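You operate a simulated robot arm through the tools that you are given. There is no shell and no other tool.

You run a simulated robot arm. Do the job below in one go: nothing can be reset, and whatever is moved stays where it is left.

## Task
Square the vise to the aisle and tighten the loose vise nut.
Fine: Free the swivel lever, swing the vise with fingers clear of it, lock the lever again. Read the size beside the nut and use the spanner marked the same. Tighten till the white marks line up, put the spanner back, pinch and drop nothing. Where these are worked on the way, their far stop is far enough and under half their travel is too little: swivel lever.

Only the result counts: the job must be done as asked and must still hold three seconds after the hand-in. Knocking over, shifting, dropping, spilling or breaking anything else fails it.

## Robot
A 7-joint arm with a two-finger gripper, fixed in place. Base frame: the origin is on the floor under the middle of its stand, x ahead of it, y to its left, z up; the work surface is at about z = 0.95. Readings come in m, rad, newtons and seconds.
With the tool pointing down near the work surface it reaches from about 0.32 to 0.72 m from the base axis. Its first joint turns from -1.152 to 1.152 rad. Payload 2.45 kg.
The TCP is the grasp point between the finger pads, 0.026 m short of the fingertips. In the tool frame z runs along the fingers and y along their closing line. The gripper opens to 0.096 m; its body begins 0.069 m behind the TCP.
Orientation is that of the tool frame in the base frame, as a unit quaternion [w, x, y, z]. With the fingers straight down and closing along the base's y, the tool's x points along the base's -x, its y along +y and its z along -z.

## Interface
- The arm moves only by the tool move_arm. Its argument "targets" is a list of rows, each an object of numbers (a shift or turn left out is 0, a gripper value left out holds the last): "dx", "dy", "dz": the shift along the tool's x, y, z in m; "wx", "wy", "wz": the turn, a rotation vector about the tool's x, y, z in rad; "claw": the gripper command, from -1 (fully open) to 1 (shut), values between in proportion. In form: [{"dx": .., "dy": .., "dz": .., "wx": .., "wy": .., "wz": .., "claw": ..}, ...]. A call has 1 to 20 rows; each row shifts and turns the commanded pose from where the row before left it, along the tool's axes as they then stand. Rows are played at 5 a second. More than 0.05 m and 0.15 rad between two rows, or a gripper value outside its range, and nothing of the call is played. Where a pose cannot be reached the arm comes as near as it can. A force on the tool above 70 N (or 10 N above the force at the start of the call, whichever is more), or a blocked arm, ends the call early, and 0.2 s more pass. Each finger travels about 0.05 m/s and halts on what it meets, pressing with about 21 N; the grip force reading is that of the motor and also rises with nothing between the fingers. The clock runs only during rows and for 0.2 s after the last one: add rows that do not move to give the fingers time. The reply holds the time, the measured pose of the TCP, the force on the tool along the base axes, the opening and the grip force, in the units named above and with some noise, with the torque about the TCP (base axes, N m) and any sound that the robot's microphone picked up.
- Cameras (640 x 400 px; columns grow to the right, rows downward): "scene" is fixed at [0.1553, -0.406, 1.4178]; the picture's right is [0.65, -0.76, 0.00], its down [-0.45, -0.38, -0.81] and it looks along [0.62, 0.52, -0.59] (base axes); focal length 235 px, centre (320, 200). "wrist" rides on the gripper at [0.082, 0.003, -0.098] in the tool frame; the picture's right is [-0.04, 1.00, 0.00], its down [-0.73, -0.03, -0.68] and it looks along [-0.68, -0.03, 0.73] (tool axes); focal length 256 px, centre (320, 200). There is no depth. A picture from a camera that has moved, and an enlarged one, comes with that camera's place and axes in the base frame and with its lens. The place of the scene camera against the robot may be out by one fixed shift of up to 0.025 m in any direction.
- grab_frame(camera): a new picture of that camera. No time passes.
- enlarge(camera, box): a new picture of the part [left, top, right, bottom] of that camera's present view, enlarged. No time passes.
- sign_off(): hands the job in; it is judged then, once.

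Places have to be worked out from the pictures, the camera data and where the tool is seen. Open the gripper and draw the arm clear of the work before you hand the job in, unless the task says otherwise.

The tools are called after "Emit:" as name(argument=value, ...) on one line, values as JSON. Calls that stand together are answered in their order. move_arm: Moves the arm, as the interface text tells. Its arguments: {"type":"object","properties":{"targets":{"type":"array","items":{"type":"object","properties":{"dx":{"type":"number"},"dy":{"type":"number"},"dz":{"type":"number"},"wx":{"type":"number"},"wy":{"type":"number"},"wz":{"type":"number"},"claw":{"type":"number"}}}}},"required":["targets"]} The other tools are called the same way: grab_frame (camera) takes a picture; enlarge (camera, box) takes an enlarged picture of a part of a camera's view; sign_off () hands the job in.

At the start:

```text
time_s: 0.0
position: [0.3741, 0.0131, 1.3027]
orientation: [0.0, 0.001, 1.0, 0.0]
force: [0.2, 0.2, 0.1]
wrist_torque: [0.0, 0.03, 0.02]
grip_width: 0.0961
grip_force: 0.2
```

scene: 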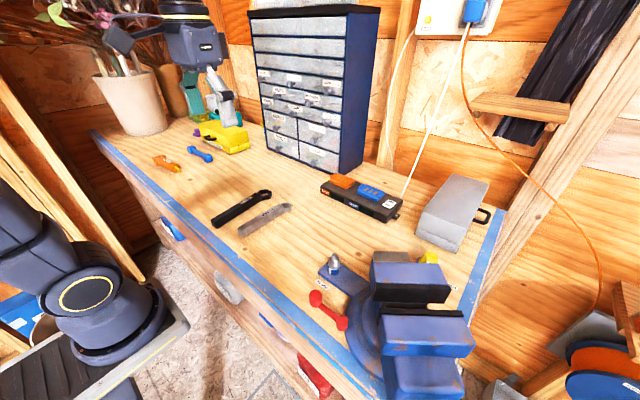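
wrist: 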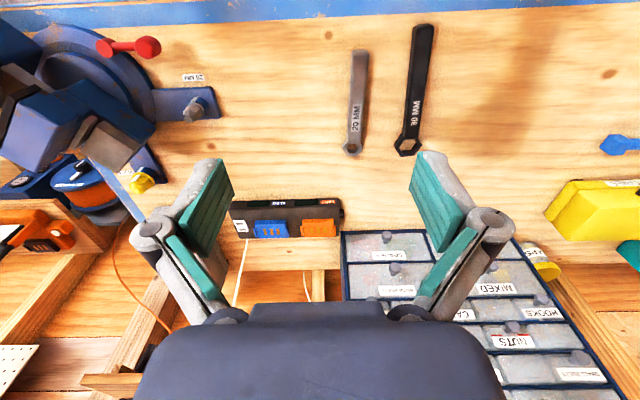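

I start by looking closely at the vise, the nut and the spanners in both cameras.

Emit:
enlarge(camera="scene", box=[280, 230, 500, 400])

Emit:
enlarge(camera="wrist", box=[0, 0, 240, 220])

Emit:
enlarge(camera="scene", box=[190, 170, 310, 250])

Emit:
enlarge(camera="wrist", box=[320, 10, 460, 170])

```text
2.35 times, centred on (390, 315) of scene
camera zoom: at [0.1553, -0.406, 1.4178], right [0.65, -0.76, 0.0], down [-0.45, -0.38, -0.81], along [0.62, 0.52, -0.59], focal length 552 px, centre (155, -71)
```

zoom: 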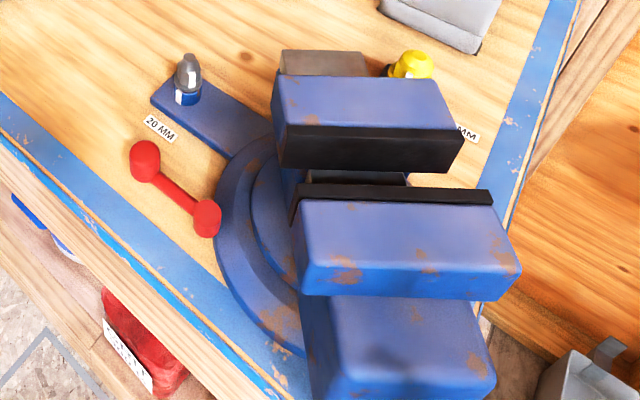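

```text
1.82 times, centred on (120, 110) of wrist
camera zoom: at [0.2917, 0.0154, 1.4015], right [0.04, 1.0, 0.0], down [0.73, -0.03, 0.68], along [0.68, -0.03, -0.73], focal length 465 px, centre (684, 364)
```

zoom: 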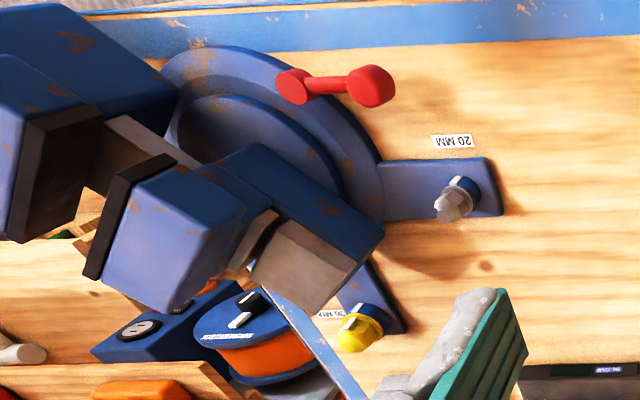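

```text
5.00 times, centred on (250, 210) of scene
camera zoom: at [0.1553, -0.406, 1.4178], right [0.65, -0.76, 0.0], down [-0.45, -0.38, -0.81], along [0.62, 0.52, -0.59], focal length 1174 px, centre (670, 150)
```

zoom: 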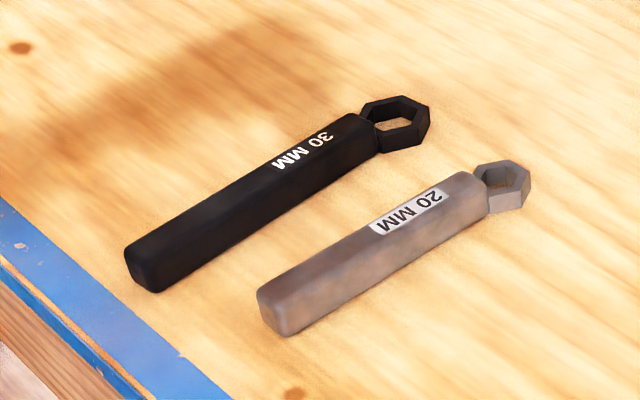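

```text
2.50 times, centred on (390, 90) of wrist
camera zoom: at [0.2917, 0.0154, 1.4015], right [0.04, 1.0, 0.0], down [0.73, -0.03, 0.68], along [0.68, -0.03, -0.73], focal length 640 px, centre (145, 475)
```

zoom: 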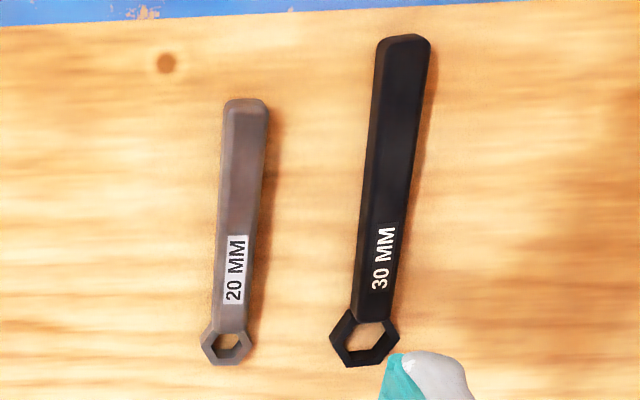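

The 20 MM nut is near the red lever (about x 0.46, y -0.20) and a second, yellow-capped 30 MM stud is behind. I move the wrist camera over the vise, tilting it downward, to see the lever, the marks and the vise angle.

Emit:
move_arm(targets=[{"dy": -0.04, "dz": -0.01}, {"dy": -0.05, "dz": -0.02, "wy": 0.08}, {"dy": -0.05, "dz": -0.02, "wy": 0.1}, {"dy": -0.05, "dz": -0.02, "wy": 0.1}, {"dy": -0.05, "dz": -0.02, "wy": 0.1}, {"dy": -0.03, "wy": 0.1}, {}])

```text
refused: row 2 steps farther than a row can; nothing moved
```

Row 2 exceeded the step limit (combined shift), so I reduce the steps.

Emit:
move_arm(targets=[{"dy": -0.04, "dz": -0.01}, {"dy": -0.04, "dz": -0.02, "wy": 0.08}, {"dy": -0.04, "dz": -0.02, "wy": 0.1}, {"dy": -0.04, "dz": -0.02, "wy": 0.1}, {"dy": -0.04, "dz": -0.02, "wy": 0.1}, {"dy": -0.04, "wy": 0.1}, {"dy": -0.03}, {}])

Emit:
grab_frame(camera="wrist")

```text
time_s: 1.8
position: [0.3495, -0.2369, 1.299]
orientation: [-0.225, 0.0, 0.974, -0.001]
force: [-0.3, -0.2, 0.2]
wrist_torque: [0.0, 0.02, 0.0]
grip_width: 0.0961
grip_force: 0.1
out of reach, approached as far as the arm can: row 3, 4, 5, 6, 7
```

```text
taken
camera wrist: at [0.3187, -0.2345, 1.4226], right [0.04, 1.0, -0.02], down [0.96, -0.03, 0.29], along [0.29, -0.03, -0.96], focal length 256 px, centre (320, 200)
```

wrist: 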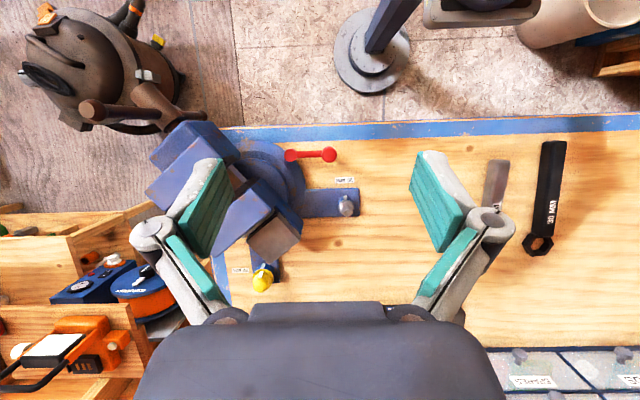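

Good overhead view. I enlarge the vise, lever and nut here.

Emit:
enlarge(camera="wrist", box=[130, 110, 370, 300])

Emit:
enlarge(camera="wrist", box=[270, 130, 370, 230])

Emit:
enlarge(camera="scene", box=[300, 240, 400, 350])

Emit:
enlarge(camera="wrist", box=[220, 240, 300, 300])

```text
2.11 times, centred on (250, 205) of wrist
camera zoom: at [0.3187, -0.2345, 1.4226], right [0.04, 1.0, -0.02], down [0.96, -0.03, 0.29], along [0.29, -0.03, -0.96], focal length 539 px, centre (467, 190)
```

zoom: 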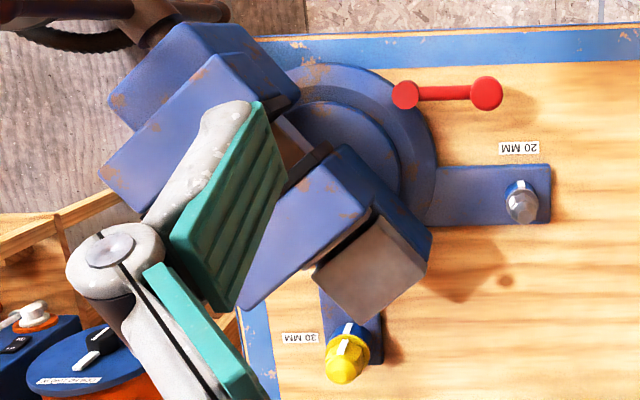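

```text
4.00 times, centred on (320, 180) of wrist
camera zoom: at [0.3187, -0.2345, 1.4226], right [0.04, 1.0, -0.02], down [0.96, -0.03, 0.29], along [0.29, -0.03, -0.96], focal length 1024 px, centre (320, 280)
```

zoom: 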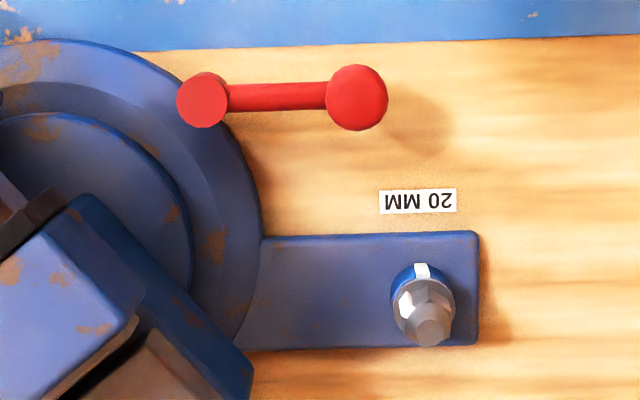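

```text
3.64 times, centred on (350, 295) of scene
camera zoom: at [0.1553, -0.406, 1.4178], right [0.65, -0.76, 0.0], down [-0.45, -0.38, -0.81], along [0.62, 0.52, -0.59], focal length 854 px, centre (211, -146)
```

zoom: 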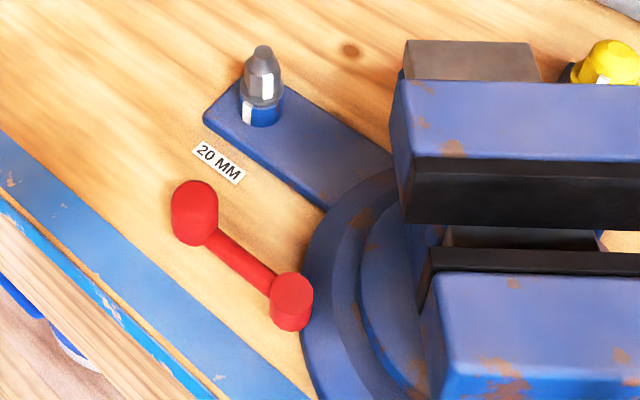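

```text
6.67 times, centred on (260, 270) of wrist
camera zoom: at [0.3187, -0.2345, 1.4226], right [0.04, 1.0, -0.02], down [0.96, -0.03, 0.29], along [0.29, -0.03, -0.96], focal length 1707 px, centre (720, -267)
```

zoom: 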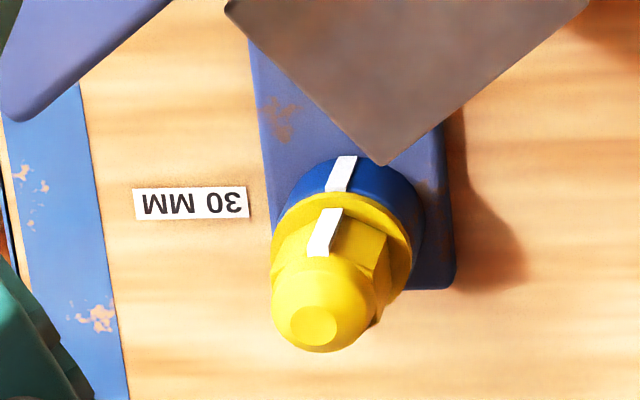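

The nut by the 20 MM tag has its white mark about 60–70° off (tightening clockwise); the yellow 30 MM nut is already aligned. Now I level the tool, turn it and look at the vise from the +y side to see the lever shape and heights.

Emit:
move_arm(targets=[{"dy": 0.04, "wy": -0.11}, {"dy": 0.04, "wy": -0.11}, {"dy": 0.04, "wy": -0.11}, {"dy": 0.04, "wy": -0.12}, {}])

```text
time_s: 3.0
position: [0.35, -0.0769, 1.2983]
orientation: [-0.014, 0.001, 1.0, 0.0]
force: [0.4, 0.0, 1.0]
wrist_torque: [0.02, 0.03, 0.03]
grip_width: 0.0959
grip_force: 0.2
```

Now level fully, rotate the wrist by +90° and lower slightly for the side view.

Emit:
move_arm(targets=[{"dx": -0.03, "wy": -0.028}, {"dx": -0.02, "dz": 0.03, "wz": 0.1}, {"dz": 0.03, "wz": 0.14}, {"wz": 0.14}, {"wz": 0.14}, {"wz": 0.14}, {"wz": 0.14}, {"wz": 0.14}, {"wz": 0.14}, {"wz": 0.14}, {"wz": 0.14}, {"wz": 0.14}, {"wz": 0.07}, {}])

Emit:
grab_frame(camera="wrist")

```text
time_s: 6.0
position: [0.3991, -0.0768, 1.2376]
orientation: [0.0, 0.707, 0.707, 0.0]
force: [-0.8, 0.3, 0.5]
wrist_torque: [-0.02, 0.05, 0.0]
grip_width: 0.096
grip_force: 0.1
```

```text
taken
camera wrist: at [0.4025, 0.0039, 1.3357], right [1.0, -0.04, 0.0], down [-0.03, -0.73, 0.68], along [-0.03, -0.68, -0.73], focal length 256 px, centre (320, 200)
```

wrist: 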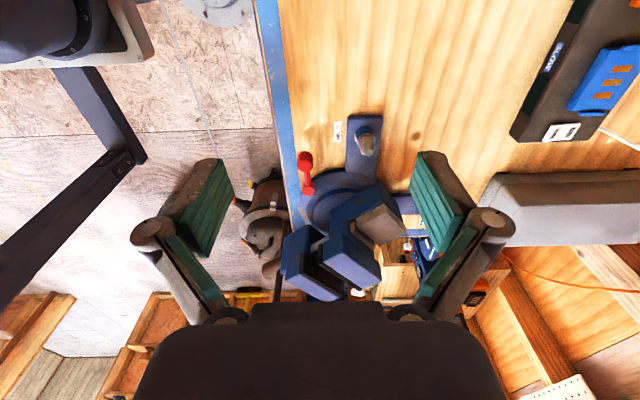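

I enlarge the lever and nut region here.

Emit:
enlarge(camera="wrist", box=[270, 100, 430, 200])

Emit:
enlarge(camera="wrist", box=[270, 140, 430, 310])

```text
4.00 times, centred on (350, 150) of wrist
camera zoom: at [0.4025, 0.0039, 1.3357], right [1.0, -0.04, 0.0], down [-0.03, -0.73, 0.68], along [-0.03, -0.68, -0.73], focal length 1024 px, centre (200, 400)
```

zoom: 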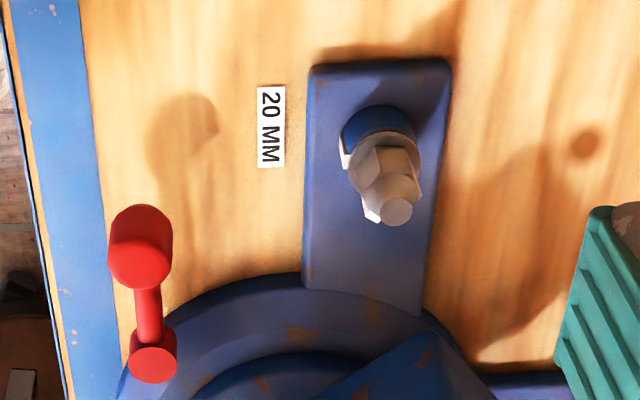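

```text
2.35 times, centred on (350, 225) of wrist
camera zoom: at [0.4025, 0.0039, 1.3357], right [1.0, -0.04, 0.0], down [-0.03, -0.73, 0.68], along [-0.03, -0.68, -0.73], focal length 602 px, centre (249, 141)
```

zoom: 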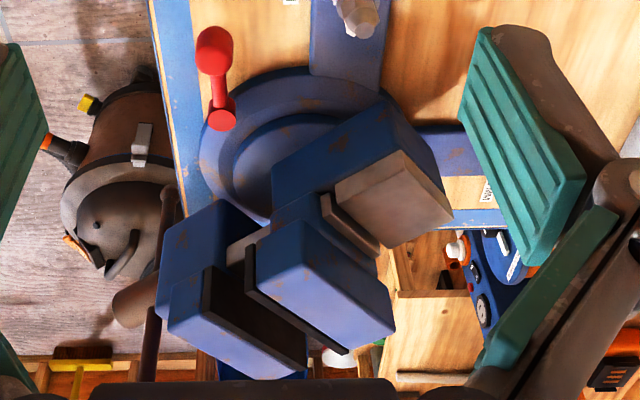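

The vise is roughly 45° off. I look for any reference such as floor markings or index marks that define the "aisle".

Emit:
enlarge(camera="wrist", box=[0, 60, 280, 380])

Emit:
enlarge(camera="scene", box=[0, 200, 320, 400])

Emit:
enlarge(camera="scene", box=[380, 180, 640, 400])

Emit:
grab_frame(camera="scene")

```text
1.25 times, centred on (140, 220) of wrist
camera zoom: at [0.4025, 0.0039, 1.3357], right [1.0, -0.04, 0.0], down [-0.03, -0.73, 0.68], along [-0.03, -0.68, -0.73], focal length 320 px, centre (545, 175)
```

zoom: 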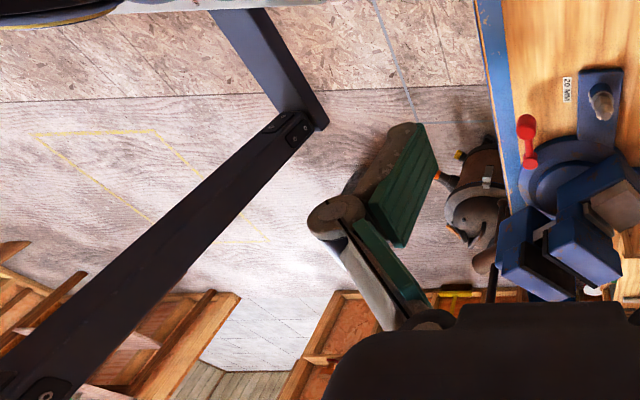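

```text
2.00 times, centred on (160, 300) of scene
camera zoom: at [0.1553, -0.406, 1.4178], right [0.65, -0.76, 0.0], down [-0.45, -0.38, -0.81], along [0.62, 0.52, -0.59], focal length 470 px, centre (640, 0)
```

zoom: 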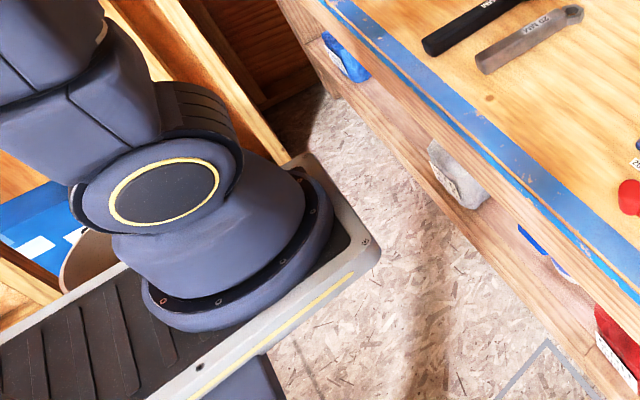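

```text
1.82 times, centred on (510, 290) of scene
camera zoom: at [0.1553, -0.406, 1.4178], right [0.65, -0.76, 0.0], down [-0.45, -0.38, -0.81], along [0.62, 0.52, -0.59], focal length 427 px, centre (-26, 36)
```

zoom: 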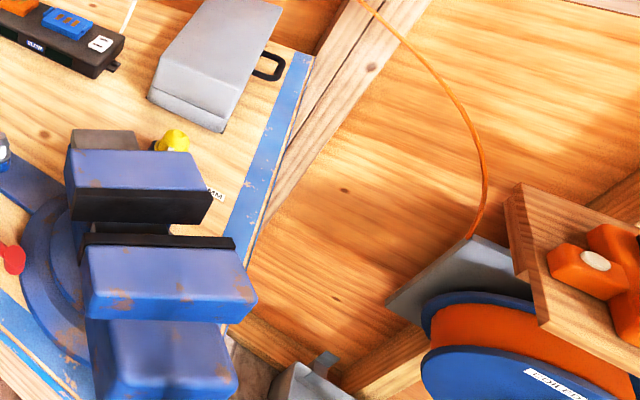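

```text
taken
```

scene: 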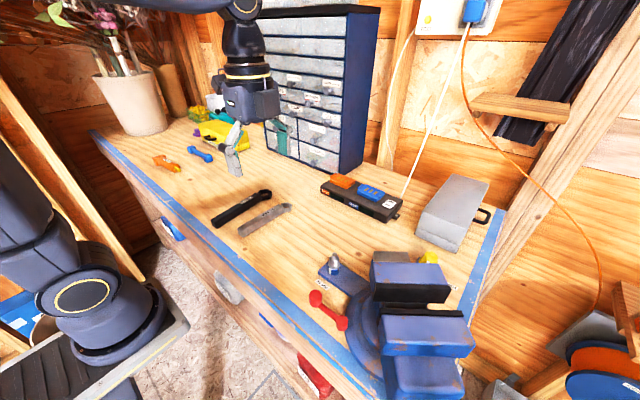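

No explicit index; the aisle is the floor in front of the bench where the robot stands. I return to zero yaw and get a clear top view of the vise to measure its angle.

Emit:
move_arm(targets=[{"wz": -0.1428}, {"wz": -0.1428}, {"wz": -0.1428}, {"wz": -0.1428}, {"wz": -0.1428}, {"wz": -0.1428}, {"wz": -0.1428}, {"wz": -0.1428}, {"wz": -0.1428}, {"wz": -0.1428}, {"wz": -0.1428}, {"dx": 0.03, "dy": -0.03}, {"dy": -0.05}, {"dy": -0.05, "wy": 0.1}, {"dy": -0.05, "wy": 0.1}, {"dy": -0.05, "wy": 0.1}, {"dy": -0.03, "wy": 0.1}, {}])

Emit:
grab_frame(camera="wrist")

```text
time_s: 9.8
position: [0.3698, -0.336, 1.2381]
orientation: [-0.199, -0.001, 0.98, 0.0]
force: [-0.2, 0.9, -0.2]
wrist_torque: [0.01, -0.02, -0.02]
grip_width: 0.0961
grip_force: 0.1
```

```text
taken
camera wrist: at [0.3327, -0.3349, 1.3606], right [0.04, 1.0, -0.02], down [0.94, -0.03, 0.34], along [0.34, -0.03, -0.94], focal length 256 px, centre (320, 200)
```

wrist: 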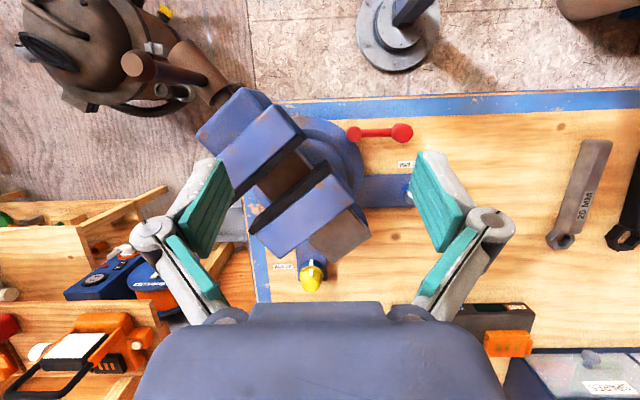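

Emit:
enlarge(camera="wrist", box=[180, 70, 420, 300])

Emit:
enlarge(camera="wrist", box=[100, 20, 300, 170])

```text
1.74 times, centred on (300, 185) of wrist
camera zoom: at [0.3327, -0.3349, 1.3606], right [0.04, 1.0, -0.02], down [0.94, -0.03, 0.34], along [0.34, -0.03, -0.94], focal length 445 px, centre (355, 226)
```

zoom: 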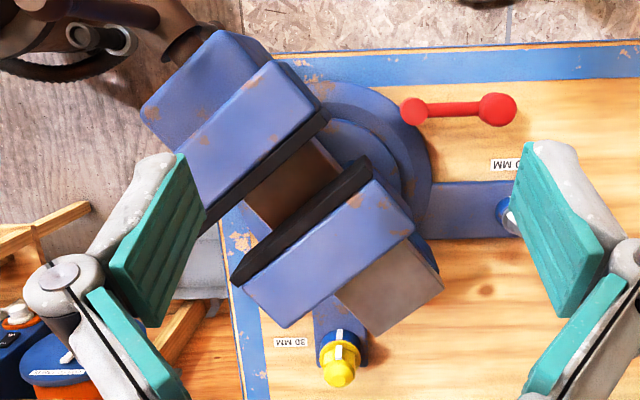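

```text
2.67 times, centred on (200, 95) of wrist
camera zoom: at [0.3327, -0.3349, 1.3606], right [0.04, 1.0, -0.02], down [0.94, -0.03, 0.34], along [0.34, -0.03, -0.94], focal length 683 px, centre (640, 480)
```

zoom: 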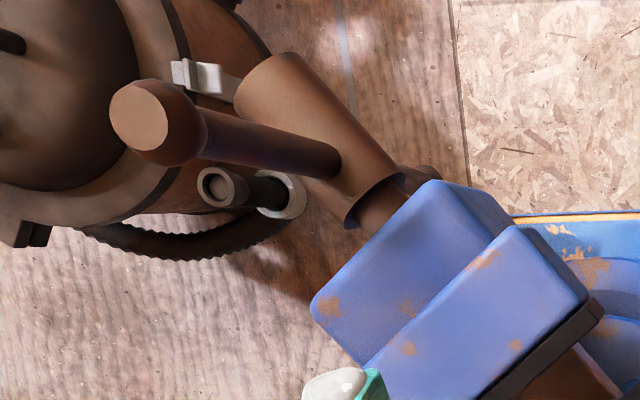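

The vise jaws run about 38° away from the front edge (needs ~38° clockwise turn seen from above). The red lever pivots at about (0.368,-0.294) with its knob at (0.368,-0.230), top z≈1.004. I go to yaw 90° above the knob, gripper half open, to cage it.

Emit:
move_arm(targets=[{"dy": 0.04, "wy": -0.1}, {"dy": 0.04, "wy": -0.1}, {"dy": 0.03, "wy": -0.1}, {"wy": -0.1, "claw": 0.0}, {"wz": 0.1428}, {"wz": 0.1428}, {"wz": 0.1428}, {"wz": 0.1428}, {"wz": 0.1428}, {"wz": 0.1428}, {"wz": 0.1428}, {"wz": 0.1428}, {"wz": 0.1428}, {"wz": 0.1428}, {"wz": 0.1428}, {}])

Emit:
grab_frame(camera="wrist")

```text
time_s: 13.2
position: [0.3688, -0.2267, 1.2371]
orientation: [-0.001, 0.707, 0.707, -0.001]
force: [-0.2, 0.2, -0.2]
wrist_torque: [0.0, -0.03, 0.01]
grip_width: 0.0479
grip_force: 0.0
```

```text
taken
camera wrist: at [0.3727, -0.146, 1.3358], right [1.0, -0.04, 0.0], down [-0.03, -0.73, 0.68], along [-0.03, -0.68, -0.73], focal length 256 px, centre (320, 200)
```

wrist: 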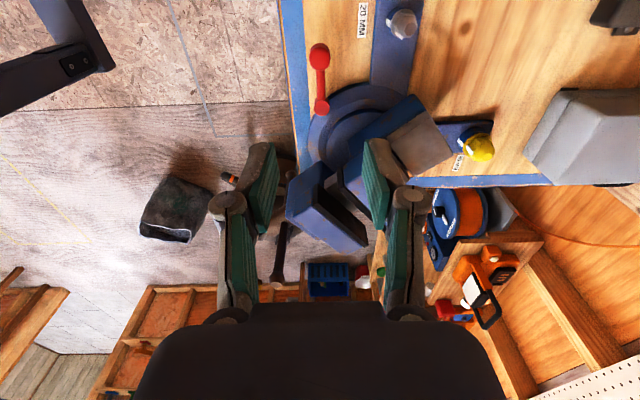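

Emit:
enlarge(camera="wrist", box=[280, 0, 440, 120])

Emit:
enlarge(camera="scene", box=[270, 150, 430, 350])

```text
3.33 times, centred on (360, 60) of wrist
camera zoom: at [0.3727, -0.146, 1.3358], right [1.0, -0.04, 0.0], down [-0.03, -0.73, 0.68], along [-0.03, -0.68, -0.73], focal length 853 px, centre (187, 667)
```

zoom: 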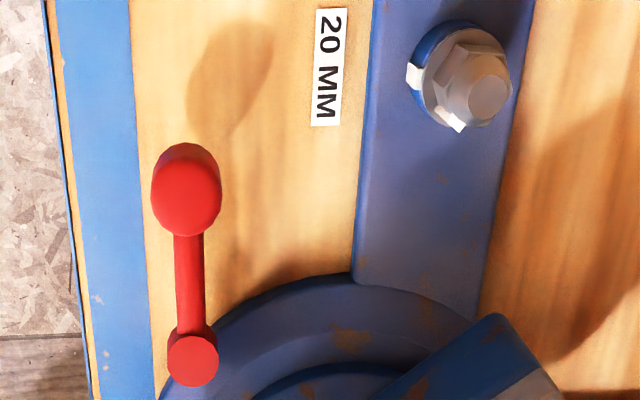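

```text
2.00 times, centred on (350, 250) of scene
camera zoom: at [0.1553, -0.406, 1.4178], right [0.65, -0.76, 0.0], down [-0.45, -0.38, -0.81], along [0.62, 0.52, -0.59], focal length 470 px, centre (260, 100)
```

zoom: 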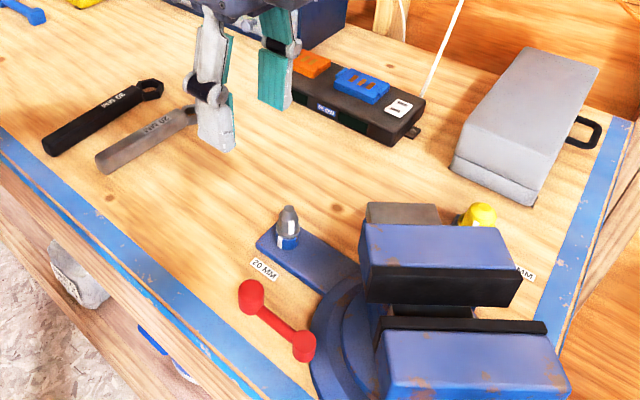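

The knob estimate is consistent at (0.369,-0.229,1.004). I descend to just above it and check.

Emit:
move_arm(targets=[{"dz": 0.045}, {"dz": 0.045}, {"dz": 0.045}, {"dz": 0.045}, {}])

Emit:
grab_frame(camera="wrist")

Emit:
enlarge(camera="scene", box=[260, 170, 460, 370])

```text
time_s: 14.4
position: [0.3693, -0.2274, 1.0573]
orientation: [-0.001, 0.708, 0.707, 0.0]
force: [-0.8, -0.1, -0.5]
wrist_torque: [0.0, 0.04, 0.0]
grip_width: 0.0481
grip_force: 0.1
```

```text
taken
camera wrist: at [0.3726, -0.1465, 1.1562], right [1.0, -0.04, 0.0], down [-0.03, -0.73, 0.68], along [-0.03, -0.68, -0.73], focal length 256 px, centre (320, 200)
```

wrist: 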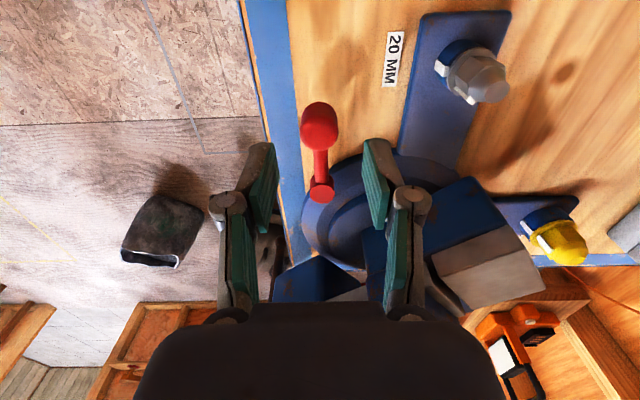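

```text
2.00 times, centred on (360, 270) of scene
camera zoom: at [0.1553, -0.406, 1.4178], right [0.65, -0.76, 0.0], down [-0.45, -0.38, -0.81], along [0.62, 0.52, -0.59], focal length 470 px, centre (240, 60)
```

zoom: 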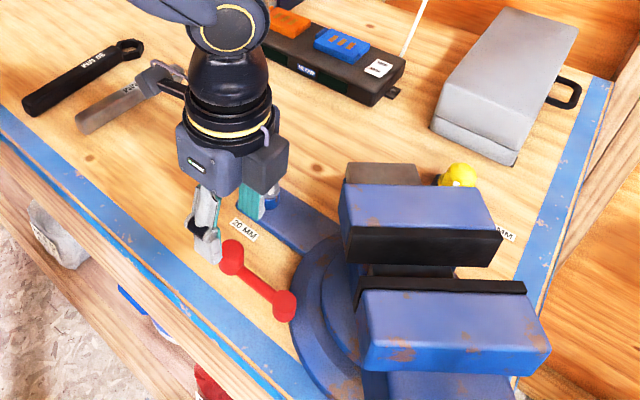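

The knob sits between the fingers. I lower to z≈1.006 so the fingertips straddle the knob.

Emit:
move_arm(targets=[{"dz": 0.025}, {"dz": 0.025}, {}])

Emit:
grab_frame(camera="wrist")

Emit:
enlarge(camera="scene", box=[290, 230, 390, 350])

```text
time_s: 15.2
position: [0.3705, -0.2268, 1.0071]
orientation: [-0.001, 0.706, 0.708, -0.001]
force: [-0.5, 0.9, 0.1]
wrist_torque: [-0.01, 0.03, 0.01]
grip_width: 0.0481
grip_force: 0.1
```

```text
taken
camera wrist: at [0.3724, -0.1459, 1.1053], right [1.0, -0.04, 0.0], down [-0.03, -0.73, 0.68], along [-0.03, -0.68, -0.73], focal length 256 px, centre (320, 200)
```

wrist: 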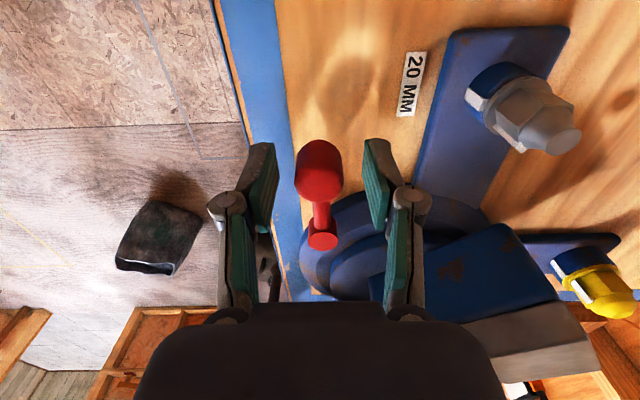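

```text
3.33 times, centred on (340, 290) of scene
camera zoom: at [0.1553, -0.406, 1.4178], right [0.65, -0.76, 0.0], down [-0.45, -0.38, -0.81], along [0.62, 0.52, -0.59], focal length 783 px, centre (253, -100)
```

zoom: 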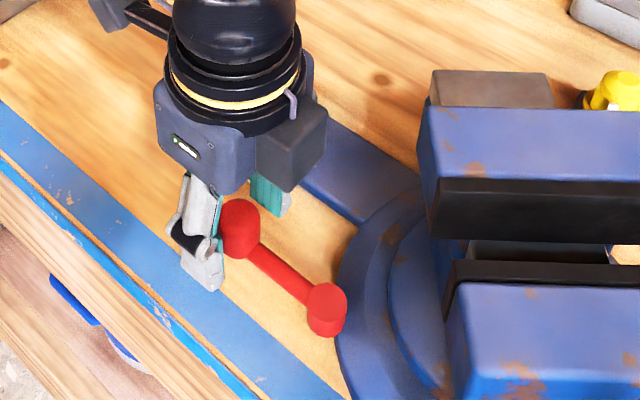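

The knob is caged. I push gently toward −x (counter-clockwise, the usual "free" direction) and watch the force.

Emit:
move_arm(targets=[{"dy": -0.01}, {"dy": -0.006}, {"dy": -0.006}, {}])

Emit:
grab_frame(camera="wrist")

```text
time_s: 16.2
position: [0.3476, -0.2268, 1.0071]
orientation: [-0.001, 0.707, 0.707, 0.0]
force: [0.1, -0.1, -0.1]
wrist_torque: [0.02, -0.02, -0.01]
grip_width: 0.0485
grip_force: 0.2
```

```text
taken
camera wrist: at [0.3506, -0.1462, 1.1057], right [1.0, -0.04, 0.0], down [-0.03, -0.73, 0.68], along [-0.03, -0.68, -0.73], focal length 256 px, centre (320, 200)
```

wrist: 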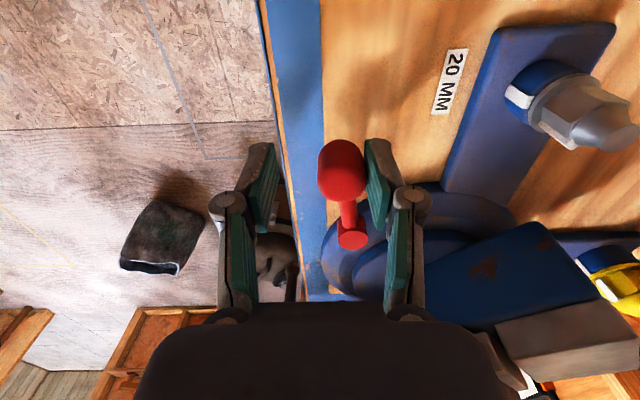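

The lever moves freely in this direction (no force). I follow the arc about the pivot, yawing with the lever.

Emit:
move_arm(targets=[{"dx": -0.005, "wz": -0.14}, {"dx": -0.0018, "dy": -0.0076, "wz": -0.12}, {"dx": -0.0018, "dy": -0.0076, "wz": -0.12}, {"dx": -0.0018, "dy": -0.0076, "wz": -0.12}, {}])

Emit:
grab_frame(camera="wrist")

Emit:
enlarge(camera="scene", box=[290, 230, 390, 350])

```text
time_s: 17.4
position: [0.3268, -0.2428, 1.0065]
orientation: [-0.001, 0.508, 0.861, 0.0]
force: [0.1, 0.9, -0.1]
wrist_torque: [0.03, -0.02, 0.0]
grip_width: 0.0483
grip_force: 0.1
```

```text
taken
camera wrist: at [0.2903, -0.1707, 1.1057], right [0.9, 0.45, 0.0], down [0.33, -0.66, 0.68], along [0.3, -0.61, -0.73], focal length 256 px, centre (320, 200)
```

wrist: 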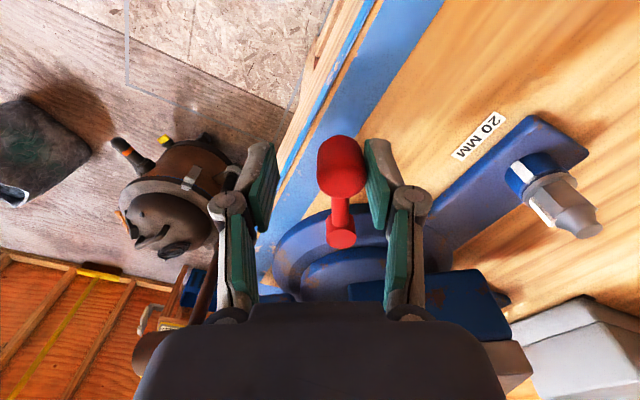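

```text
3.33 times, centred on (340, 290) of scene
camera zoom: at [0.1553, -0.406, 1.4178], right [0.65, -0.76, 0.0], down [-0.45, -0.38, -0.81], along [0.62, 0.52, -0.59], focal length 783 px, centre (253, -100)
```

zoom: 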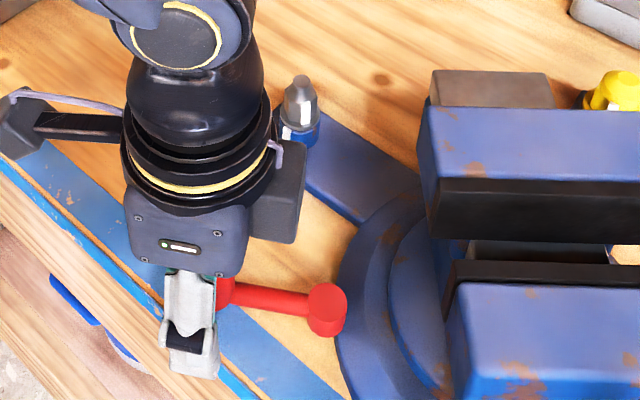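

Lever is about 30° round, still free. Continue along the arc.

Emit:
move_arm(targets=[{"dx": -0.0018, "dy": -0.0076, "wz": -0.12}, {"dx": -0.0018, "dy": -0.0076, "wz": -0.12}, {"dx": -0.0018, "dy": -0.0076, "wz": -0.12}, {"dx": -0.0018, "dy": -0.0076, "wz": -0.12}, {}])

Emit:
grab_frame(camera="wrist")

Emit:
enlarge(camera="scene", box=[280, 230, 400, 400])

```text
time_s: 18.6
position: [0.3071, -0.2668, 1.0074]
orientation: [-0.001, 0.289, 0.957, -0.001]
force: [0.6, 0.1, 0.3]
wrist_torque: [-0.01, 0.01, 0.0]
grip_width: 0.0482
grip_force: 0.5
```

```text
taken
camera wrist: at [0.2414, -0.2204, 1.1055], right [0.59, 0.81, 0.0], down [0.6, -0.43, 0.68], along [0.55, -0.4, -0.74], focal length 256 px, centre (320, 200)
```

wrist: 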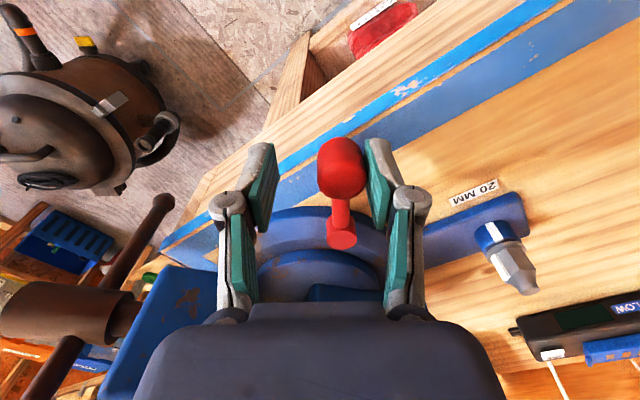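

```text
2.35 times, centred on (340, 315) of scene
camera zoom: at [0.1553, -0.406, 1.4178], right [0.65, -0.76, 0.0], down [-0.45, -0.38, -0.81], along [0.62, 0.52, -0.59], focal length 552 px, centre (273, -71)
```

zoom: 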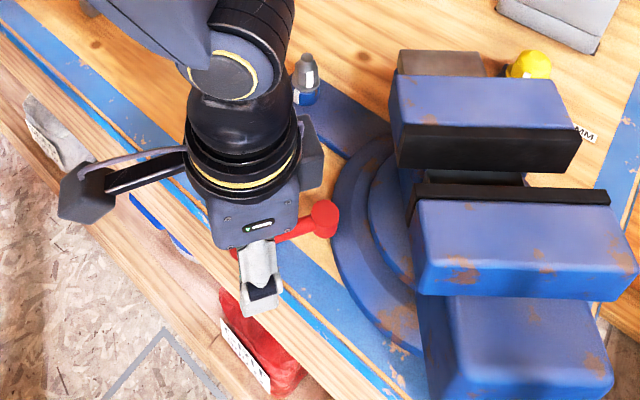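

About 57° now. Continue two small steps at a time, watching force and clearance to the vise.

Emit:
move_arm(targets=[{"dx": -0.0018, "dy": -0.0076, "wz": -0.12}, {"dx": -0.0018, "dy": -0.0076, "wz": -0.12}, {}])

Emit:
grab_frame(camera="wrist")

Emit:
enlarge(camera="scene", box=[280, 230, 400, 400])

```text
time_s: 19.4
position: [0.3025, -0.2824, 1.0068]
orientation: [-0.002, 0.172, 0.985, 0.0]
force: [2.2, 3.3, -1.1]
wrist_torque: [0.08, -0.01, -0.01]
grip_width: 0.0502
grip_force: 1.8
```

```text
taken
camera wrist: at [0.2274, -0.252, 1.1057], right [0.38, 0.93, 0.0], down [0.68, -0.28, 0.68], along [0.63, -0.26, -0.74], focal length 256 px, centre (320, 200)
```

wrist: 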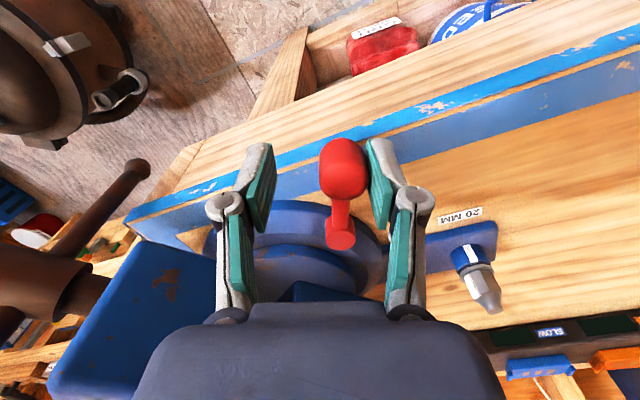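

```text
2.35 times, centred on (340, 315) of scene
camera zoom: at [0.1554, -0.4059, 1.4178], right [0.65, -0.76, 0.0], down [-0.45, -0.38, -0.81], along [0.62, 0.52, -0.59], focal length 552 px, centre (273, -71)
```

zoom: 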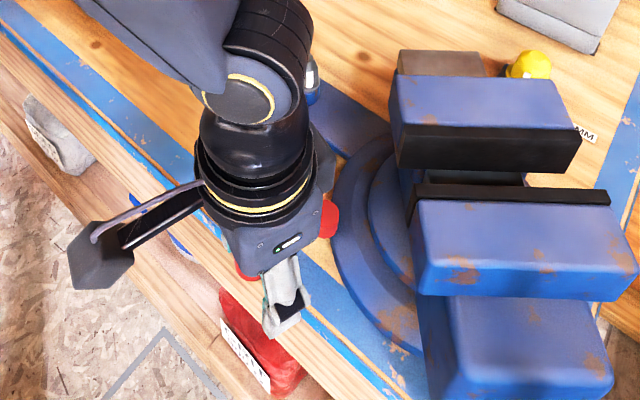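

Force rose to ~4 N with the lever at about 70°. One more small step to tell whether this is the far stop.

Emit:
move_arm(targets=[{"dx": -0.0009, "dy": -0.0038, "wz": -0.06}, {}])

Emit:
grab_frame(camera="wrist")

```text
time_s: 20.0
position: [0.3029, -0.2862, 1.0071]
orientation: [-0.002, 0.144, 0.99, 0.001]
force: [5.9, 10.7, -2.9]
wrist_torque: [0.18, -0.08, -0.08]
grip_width: 0.0554
grip_force: 5.4
```

```text
taken
camera wrist: at [0.2258, -0.2598, 1.1055], right [0.32, 0.95, 0.0], down [0.7, -0.24, 0.68], along [0.64, -0.22, -0.74], focal length 256 px, centre (320, 200)
```

wrist: 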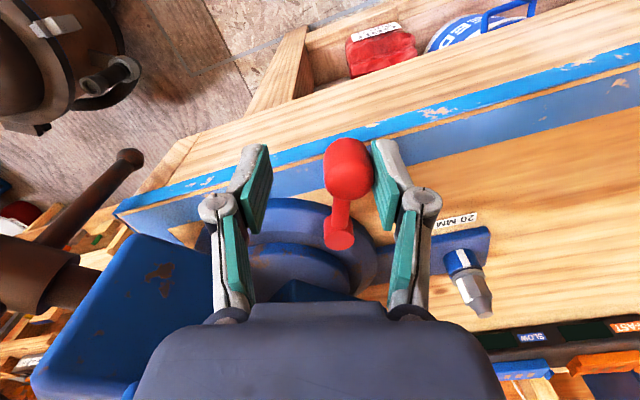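

Force climbs to 12 N and the lever no longer moves: far stop at ~70°. I back off to centre around the knob and lift straight up.

Emit:
move_arm(targets=[{"dy": 0.008}, {"dy": 0.006}, {"dz": -0.03}, {"dz": -0.045}, {"dz": -0.045}, {"dz": -0.045}, {"dz": -0.045}, {}])

Emit:
grab_frame(camera="wrist")

Emit:
grab_frame(camera="scene")

```text
time_s: 21.8
position: [0.3056, -0.2732, 1.2181]
orientation: [-0.001, 0.144, 0.99, 0.0]
force: [0.1, -0.8, 0.3]
wrist_torque: [0.01, 0.02, 0.0]
grip_width: 0.0478
grip_force: 0.1
```

```text
taken
camera wrist: at [0.2285, -0.248, 1.3166], right [0.32, 0.95, 0.0], down [0.7, -0.24, 0.68], along [0.64, -0.22, -0.74], focal length 256 px, centre (320, 200)
```

wrist: 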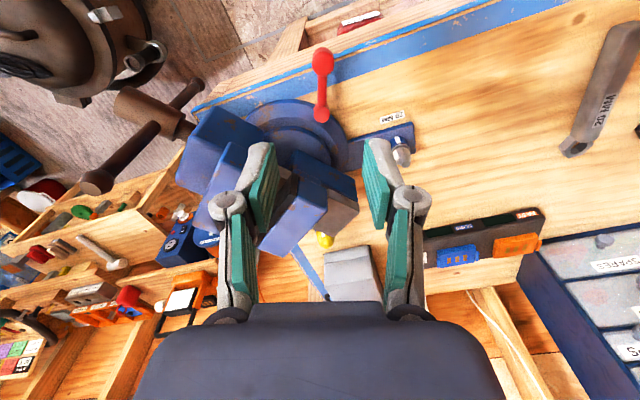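

```text
taken
```

scene: 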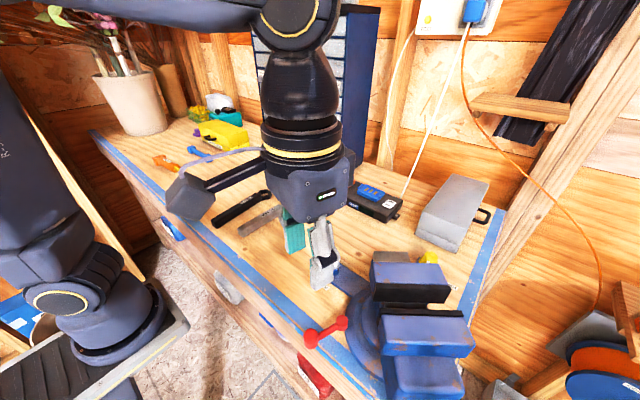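

The lever stays at its far stop. Before pushing the vise I enlarge this view to locate the turntable centre more precisely.

Emit:
enlarge(camera="wrist", box=[170, 40, 430, 260])

Emit:
enlarge(camera="scene", box=[290, 230, 490, 400])

```text
1.82 times, centred on (300, 150) of wrist
camera zoom: at [0.2285, -0.248, 1.3166], right [0.32, 0.95, 0.0], down [0.7, -0.24, 0.68], along [0.64, -0.22, -0.74], focal length 465 px, centre (356, 291)
```

zoom: 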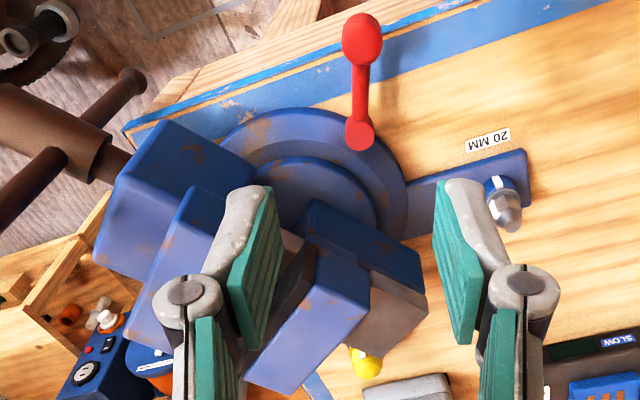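

```text
2.35 times, centred on (390, 315) of scene
camera zoom: at [0.1553, -0.406, 1.4178], right [0.65, -0.76, 0.0], down [-0.45, -0.38, -0.81], along [0.62, 0.52, -0.59], focal length 552 px, centre (155, -71)
```

zoom: 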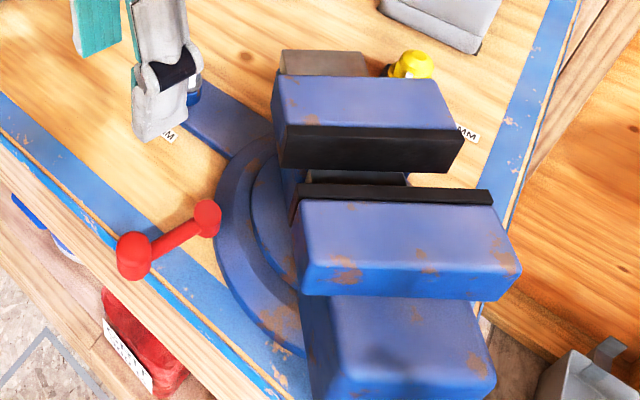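

I move to the +y side with yaw 90° and pitch the camera toward the horizontal to see the vise's side faces and heights.

Emit:
move_arm(targets=[{"dx": -0.0098, "dy": 0.0394}, {"dx": -0.0098, "dy": 0.0394}, {"dx": -0.0098, "dy": 0.0394}, {"dx": -0.0098, "dy": 0.0394}, {"dx": -0.0098, "dy": 0.0394}, {"dx": -0.0098, "dy": 0.0394}, {"dx": -0.0098, "dy": 0.0394}, {"wz": 0.1424}, {"wz": 0.1424}, {"wz": 0.1424}, {"wz": 0.1424}, {"wz": 0.1424}, {"wz": 0.1424}, {"wz": 0.1424}, {"wz": 0.1424}, {"wz": 0.1424}, {"claw": 1.0, "dz": 0.02, "wy": -0.1}, {"wy": -0.14}, {"wy": -0.14}, {}])

Emit:
grab_frame(camera="wrist")

```text
time_s: 26.0
position: [0.4515, -0.0285, 1.1972]
orientation: [0.134, 0.695, 0.694, -0.135]
force: [-0.2, 1.3, 0.5]
wrist_torque: [-0.01, 0.01, -0.01]
grip_width: 0.0
grip_force: 21.1
```

```text
taken
camera wrist: at [0.4546, 0.0836, 1.2583], right [1.0, -0.04, 0.01], down [-0.03, -0.43, 0.9], along [-0.03, -0.9, -0.43], focal length 256 px, centre (320, 200)
```

wrist: 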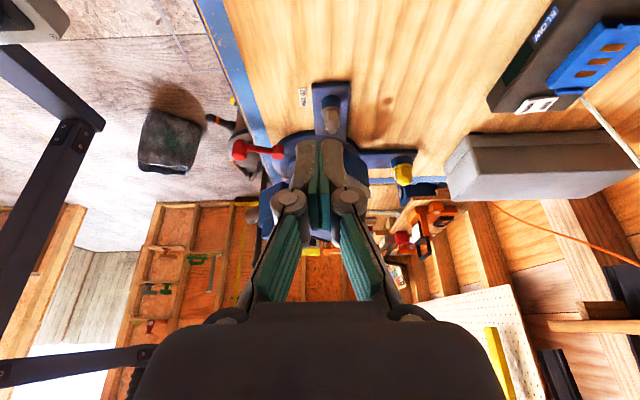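

The closed fingers block the view; I open them wide and look again, slightly lower.

Emit:
move_arm(targets=[{"claw": -1.0}, {}, {}, {}, {}, {}, {}, {}, {}, {}])

Emit:
enlarge(camera="wrist", box=[220, 60, 440, 280])

```text
time_s: 28.2
position: [0.4518, -0.0286, 1.1971]
orientation: [0.133, 0.695, 0.694, -0.134]
force: [1.1, 0.6, 0.0]
wrist_torque: [0.0, 0.0, 0.01]
grip_width: 0.0959
grip_force: 0.0
```

```text
1.82 times, centred on (330, 170) of wrist
camera zoom: at [0.4546, 0.0833, 1.2584], right [1.0, -0.04, 0.01], down [-0.03, -0.43, 0.9], along [-0.03, -0.9, -0.43], focal length 465 px, centre (302, 254)
```

zoom: 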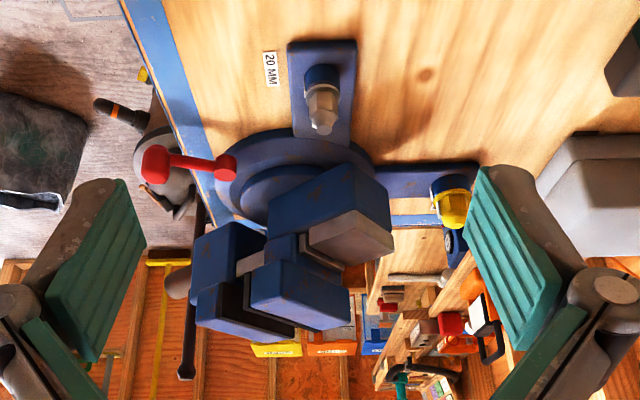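

Emit:
enlarge(camera="wrist", box=[260, 120, 380, 250])

Emit:
grab_frame(camera="scene")

```text
3.08 times, centred on (320, 185) of wrist
camera zoom: at [0.4546, 0.0833, 1.2584], right [1.0, -0.04, 0.01], down [-0.03, -0.43, 0.9], along [-0.03, -0.9, -0.43], focal length 788 px, centre (320, 246)
```

zoom: 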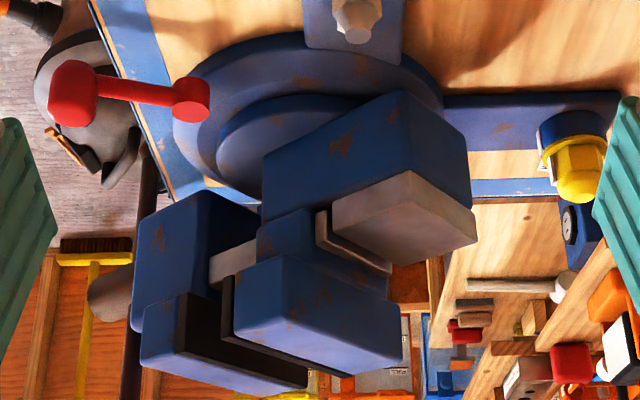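

```text
taken
```

scene: 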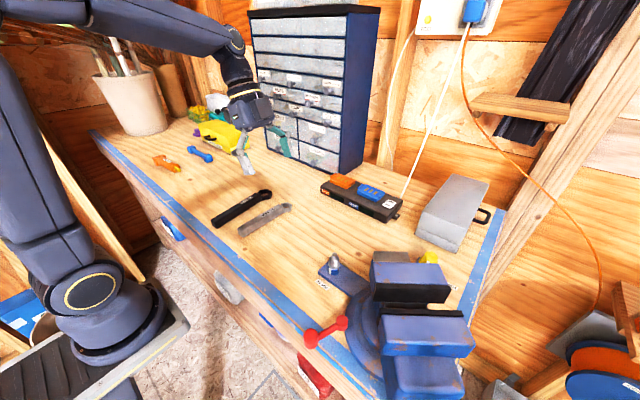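

The body block's side face runs from its back corner (≈0.489,-0.280, z 0.99–1.05); jaw top is ≈1.095. I level the tool, close the fingers, and go to a push start point at (0.50,-0.24) on the +y side of the vise's back end.

Emit:
move_arm(targets=[{"wy": 0.13, "claw": 1.0}, {"wy": 0.13}, {"wy": 0.12}, {"dx": -0.042, "dy": 0.0096}, {"dx": -0.042, "dy": 0.0096}, {"dx": -0.042, "dy": 0.0096}, {"dx": -0.042, "dy": 0.0096}, {"dx": -0.043, "dy": 0.0096}, {"dz": 0.02}, {"dz": 0.03}, {}])

Emit:
grab_frame(camera="wrist")

Emit:
enlarge(camera="scene", box=[280, 180, 480, 380])

```text
time_s: 30.6
position: [0.4991, -0.2401, 1.1481]
orientation: [-0.001, 0.707, 0.707, -0.001]
force: [-0.1, -0.3, 0.2]
wrist_torque: [0.02, -0.01, 0.01]
grip_width: 0.0002
grip_force: 20.9
```

```text
taken
camera wrist: at [0.5024, -0.1588, 1.2458], right [1.0, -0.04, 0.0], down [-0.03, -0.73, 0.68], along [-0.03, -0.68, -0.73], focal length 256 px, centre (320, 200)
```

wrist: 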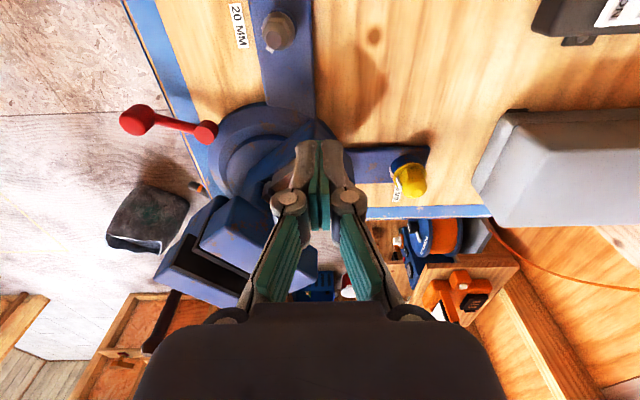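

```text
2.00 times, centred on (380, 280) of scene
camera zoom: at [0.1553, -0.406, 1.4178], right [0.65, -0.76, 0.0], down [-0.45, -0.38, -0.81], along [0.62, 0.52, -0.59], focal length 470 px, centre (200, 40)
```

zoom: 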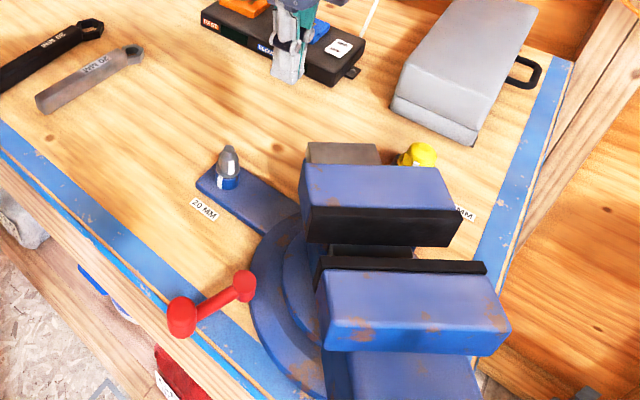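

Clear of the nut and the vise; I descend to z≈1.037.

Emit:
move_arm(targets=[{"dz": 0.04}, {"dz": 0.04}, {"dz": 0.031}, {}])

Emit:
enlarge(camera="scene", box=[280, 180, 480, 380])

Emit:
grab_frame(camera="wrist")

```text
time_s: 31.6
position: [0.4993, -0.2408, 1.0385]
orientation: [0.0, 0.707, 0.707, -0.001]
force: [-0.7, -0.2, 0.9]
wrist_torque: [0.04, 0.02, -0.02]
grip_width: 0.0003
grip_force: 21.2
```

```text
2.00 times, centred on (380, 280) of scene
camera zoom: at [0.1553, -0.406, 1.4178], right [0.65, -0.76, 0.0], down [-0.45, -0.38, -0.81], along [0.62, 0.52, -0.59], focal length 470 px, centre (200, 40)
```

zoom: 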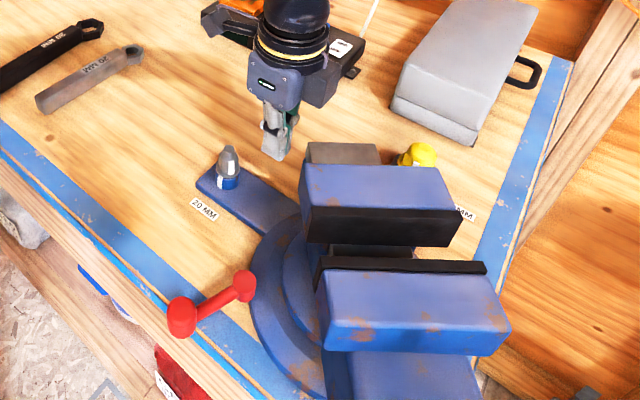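

```text
taken
camera wrist: at [0.502, -0.1588, 1.1355], right [1.0, -0.04, 0.0], down [-0.03, -0.73, 0.68], along [-0.03, -0.68, -0.73], focal length 256 px, centre (320, 200)
```

wrist: 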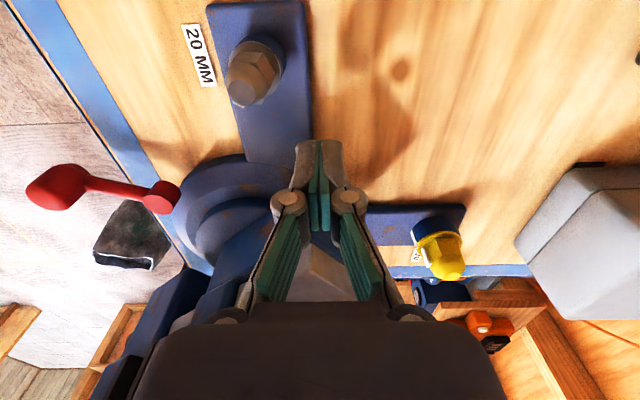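

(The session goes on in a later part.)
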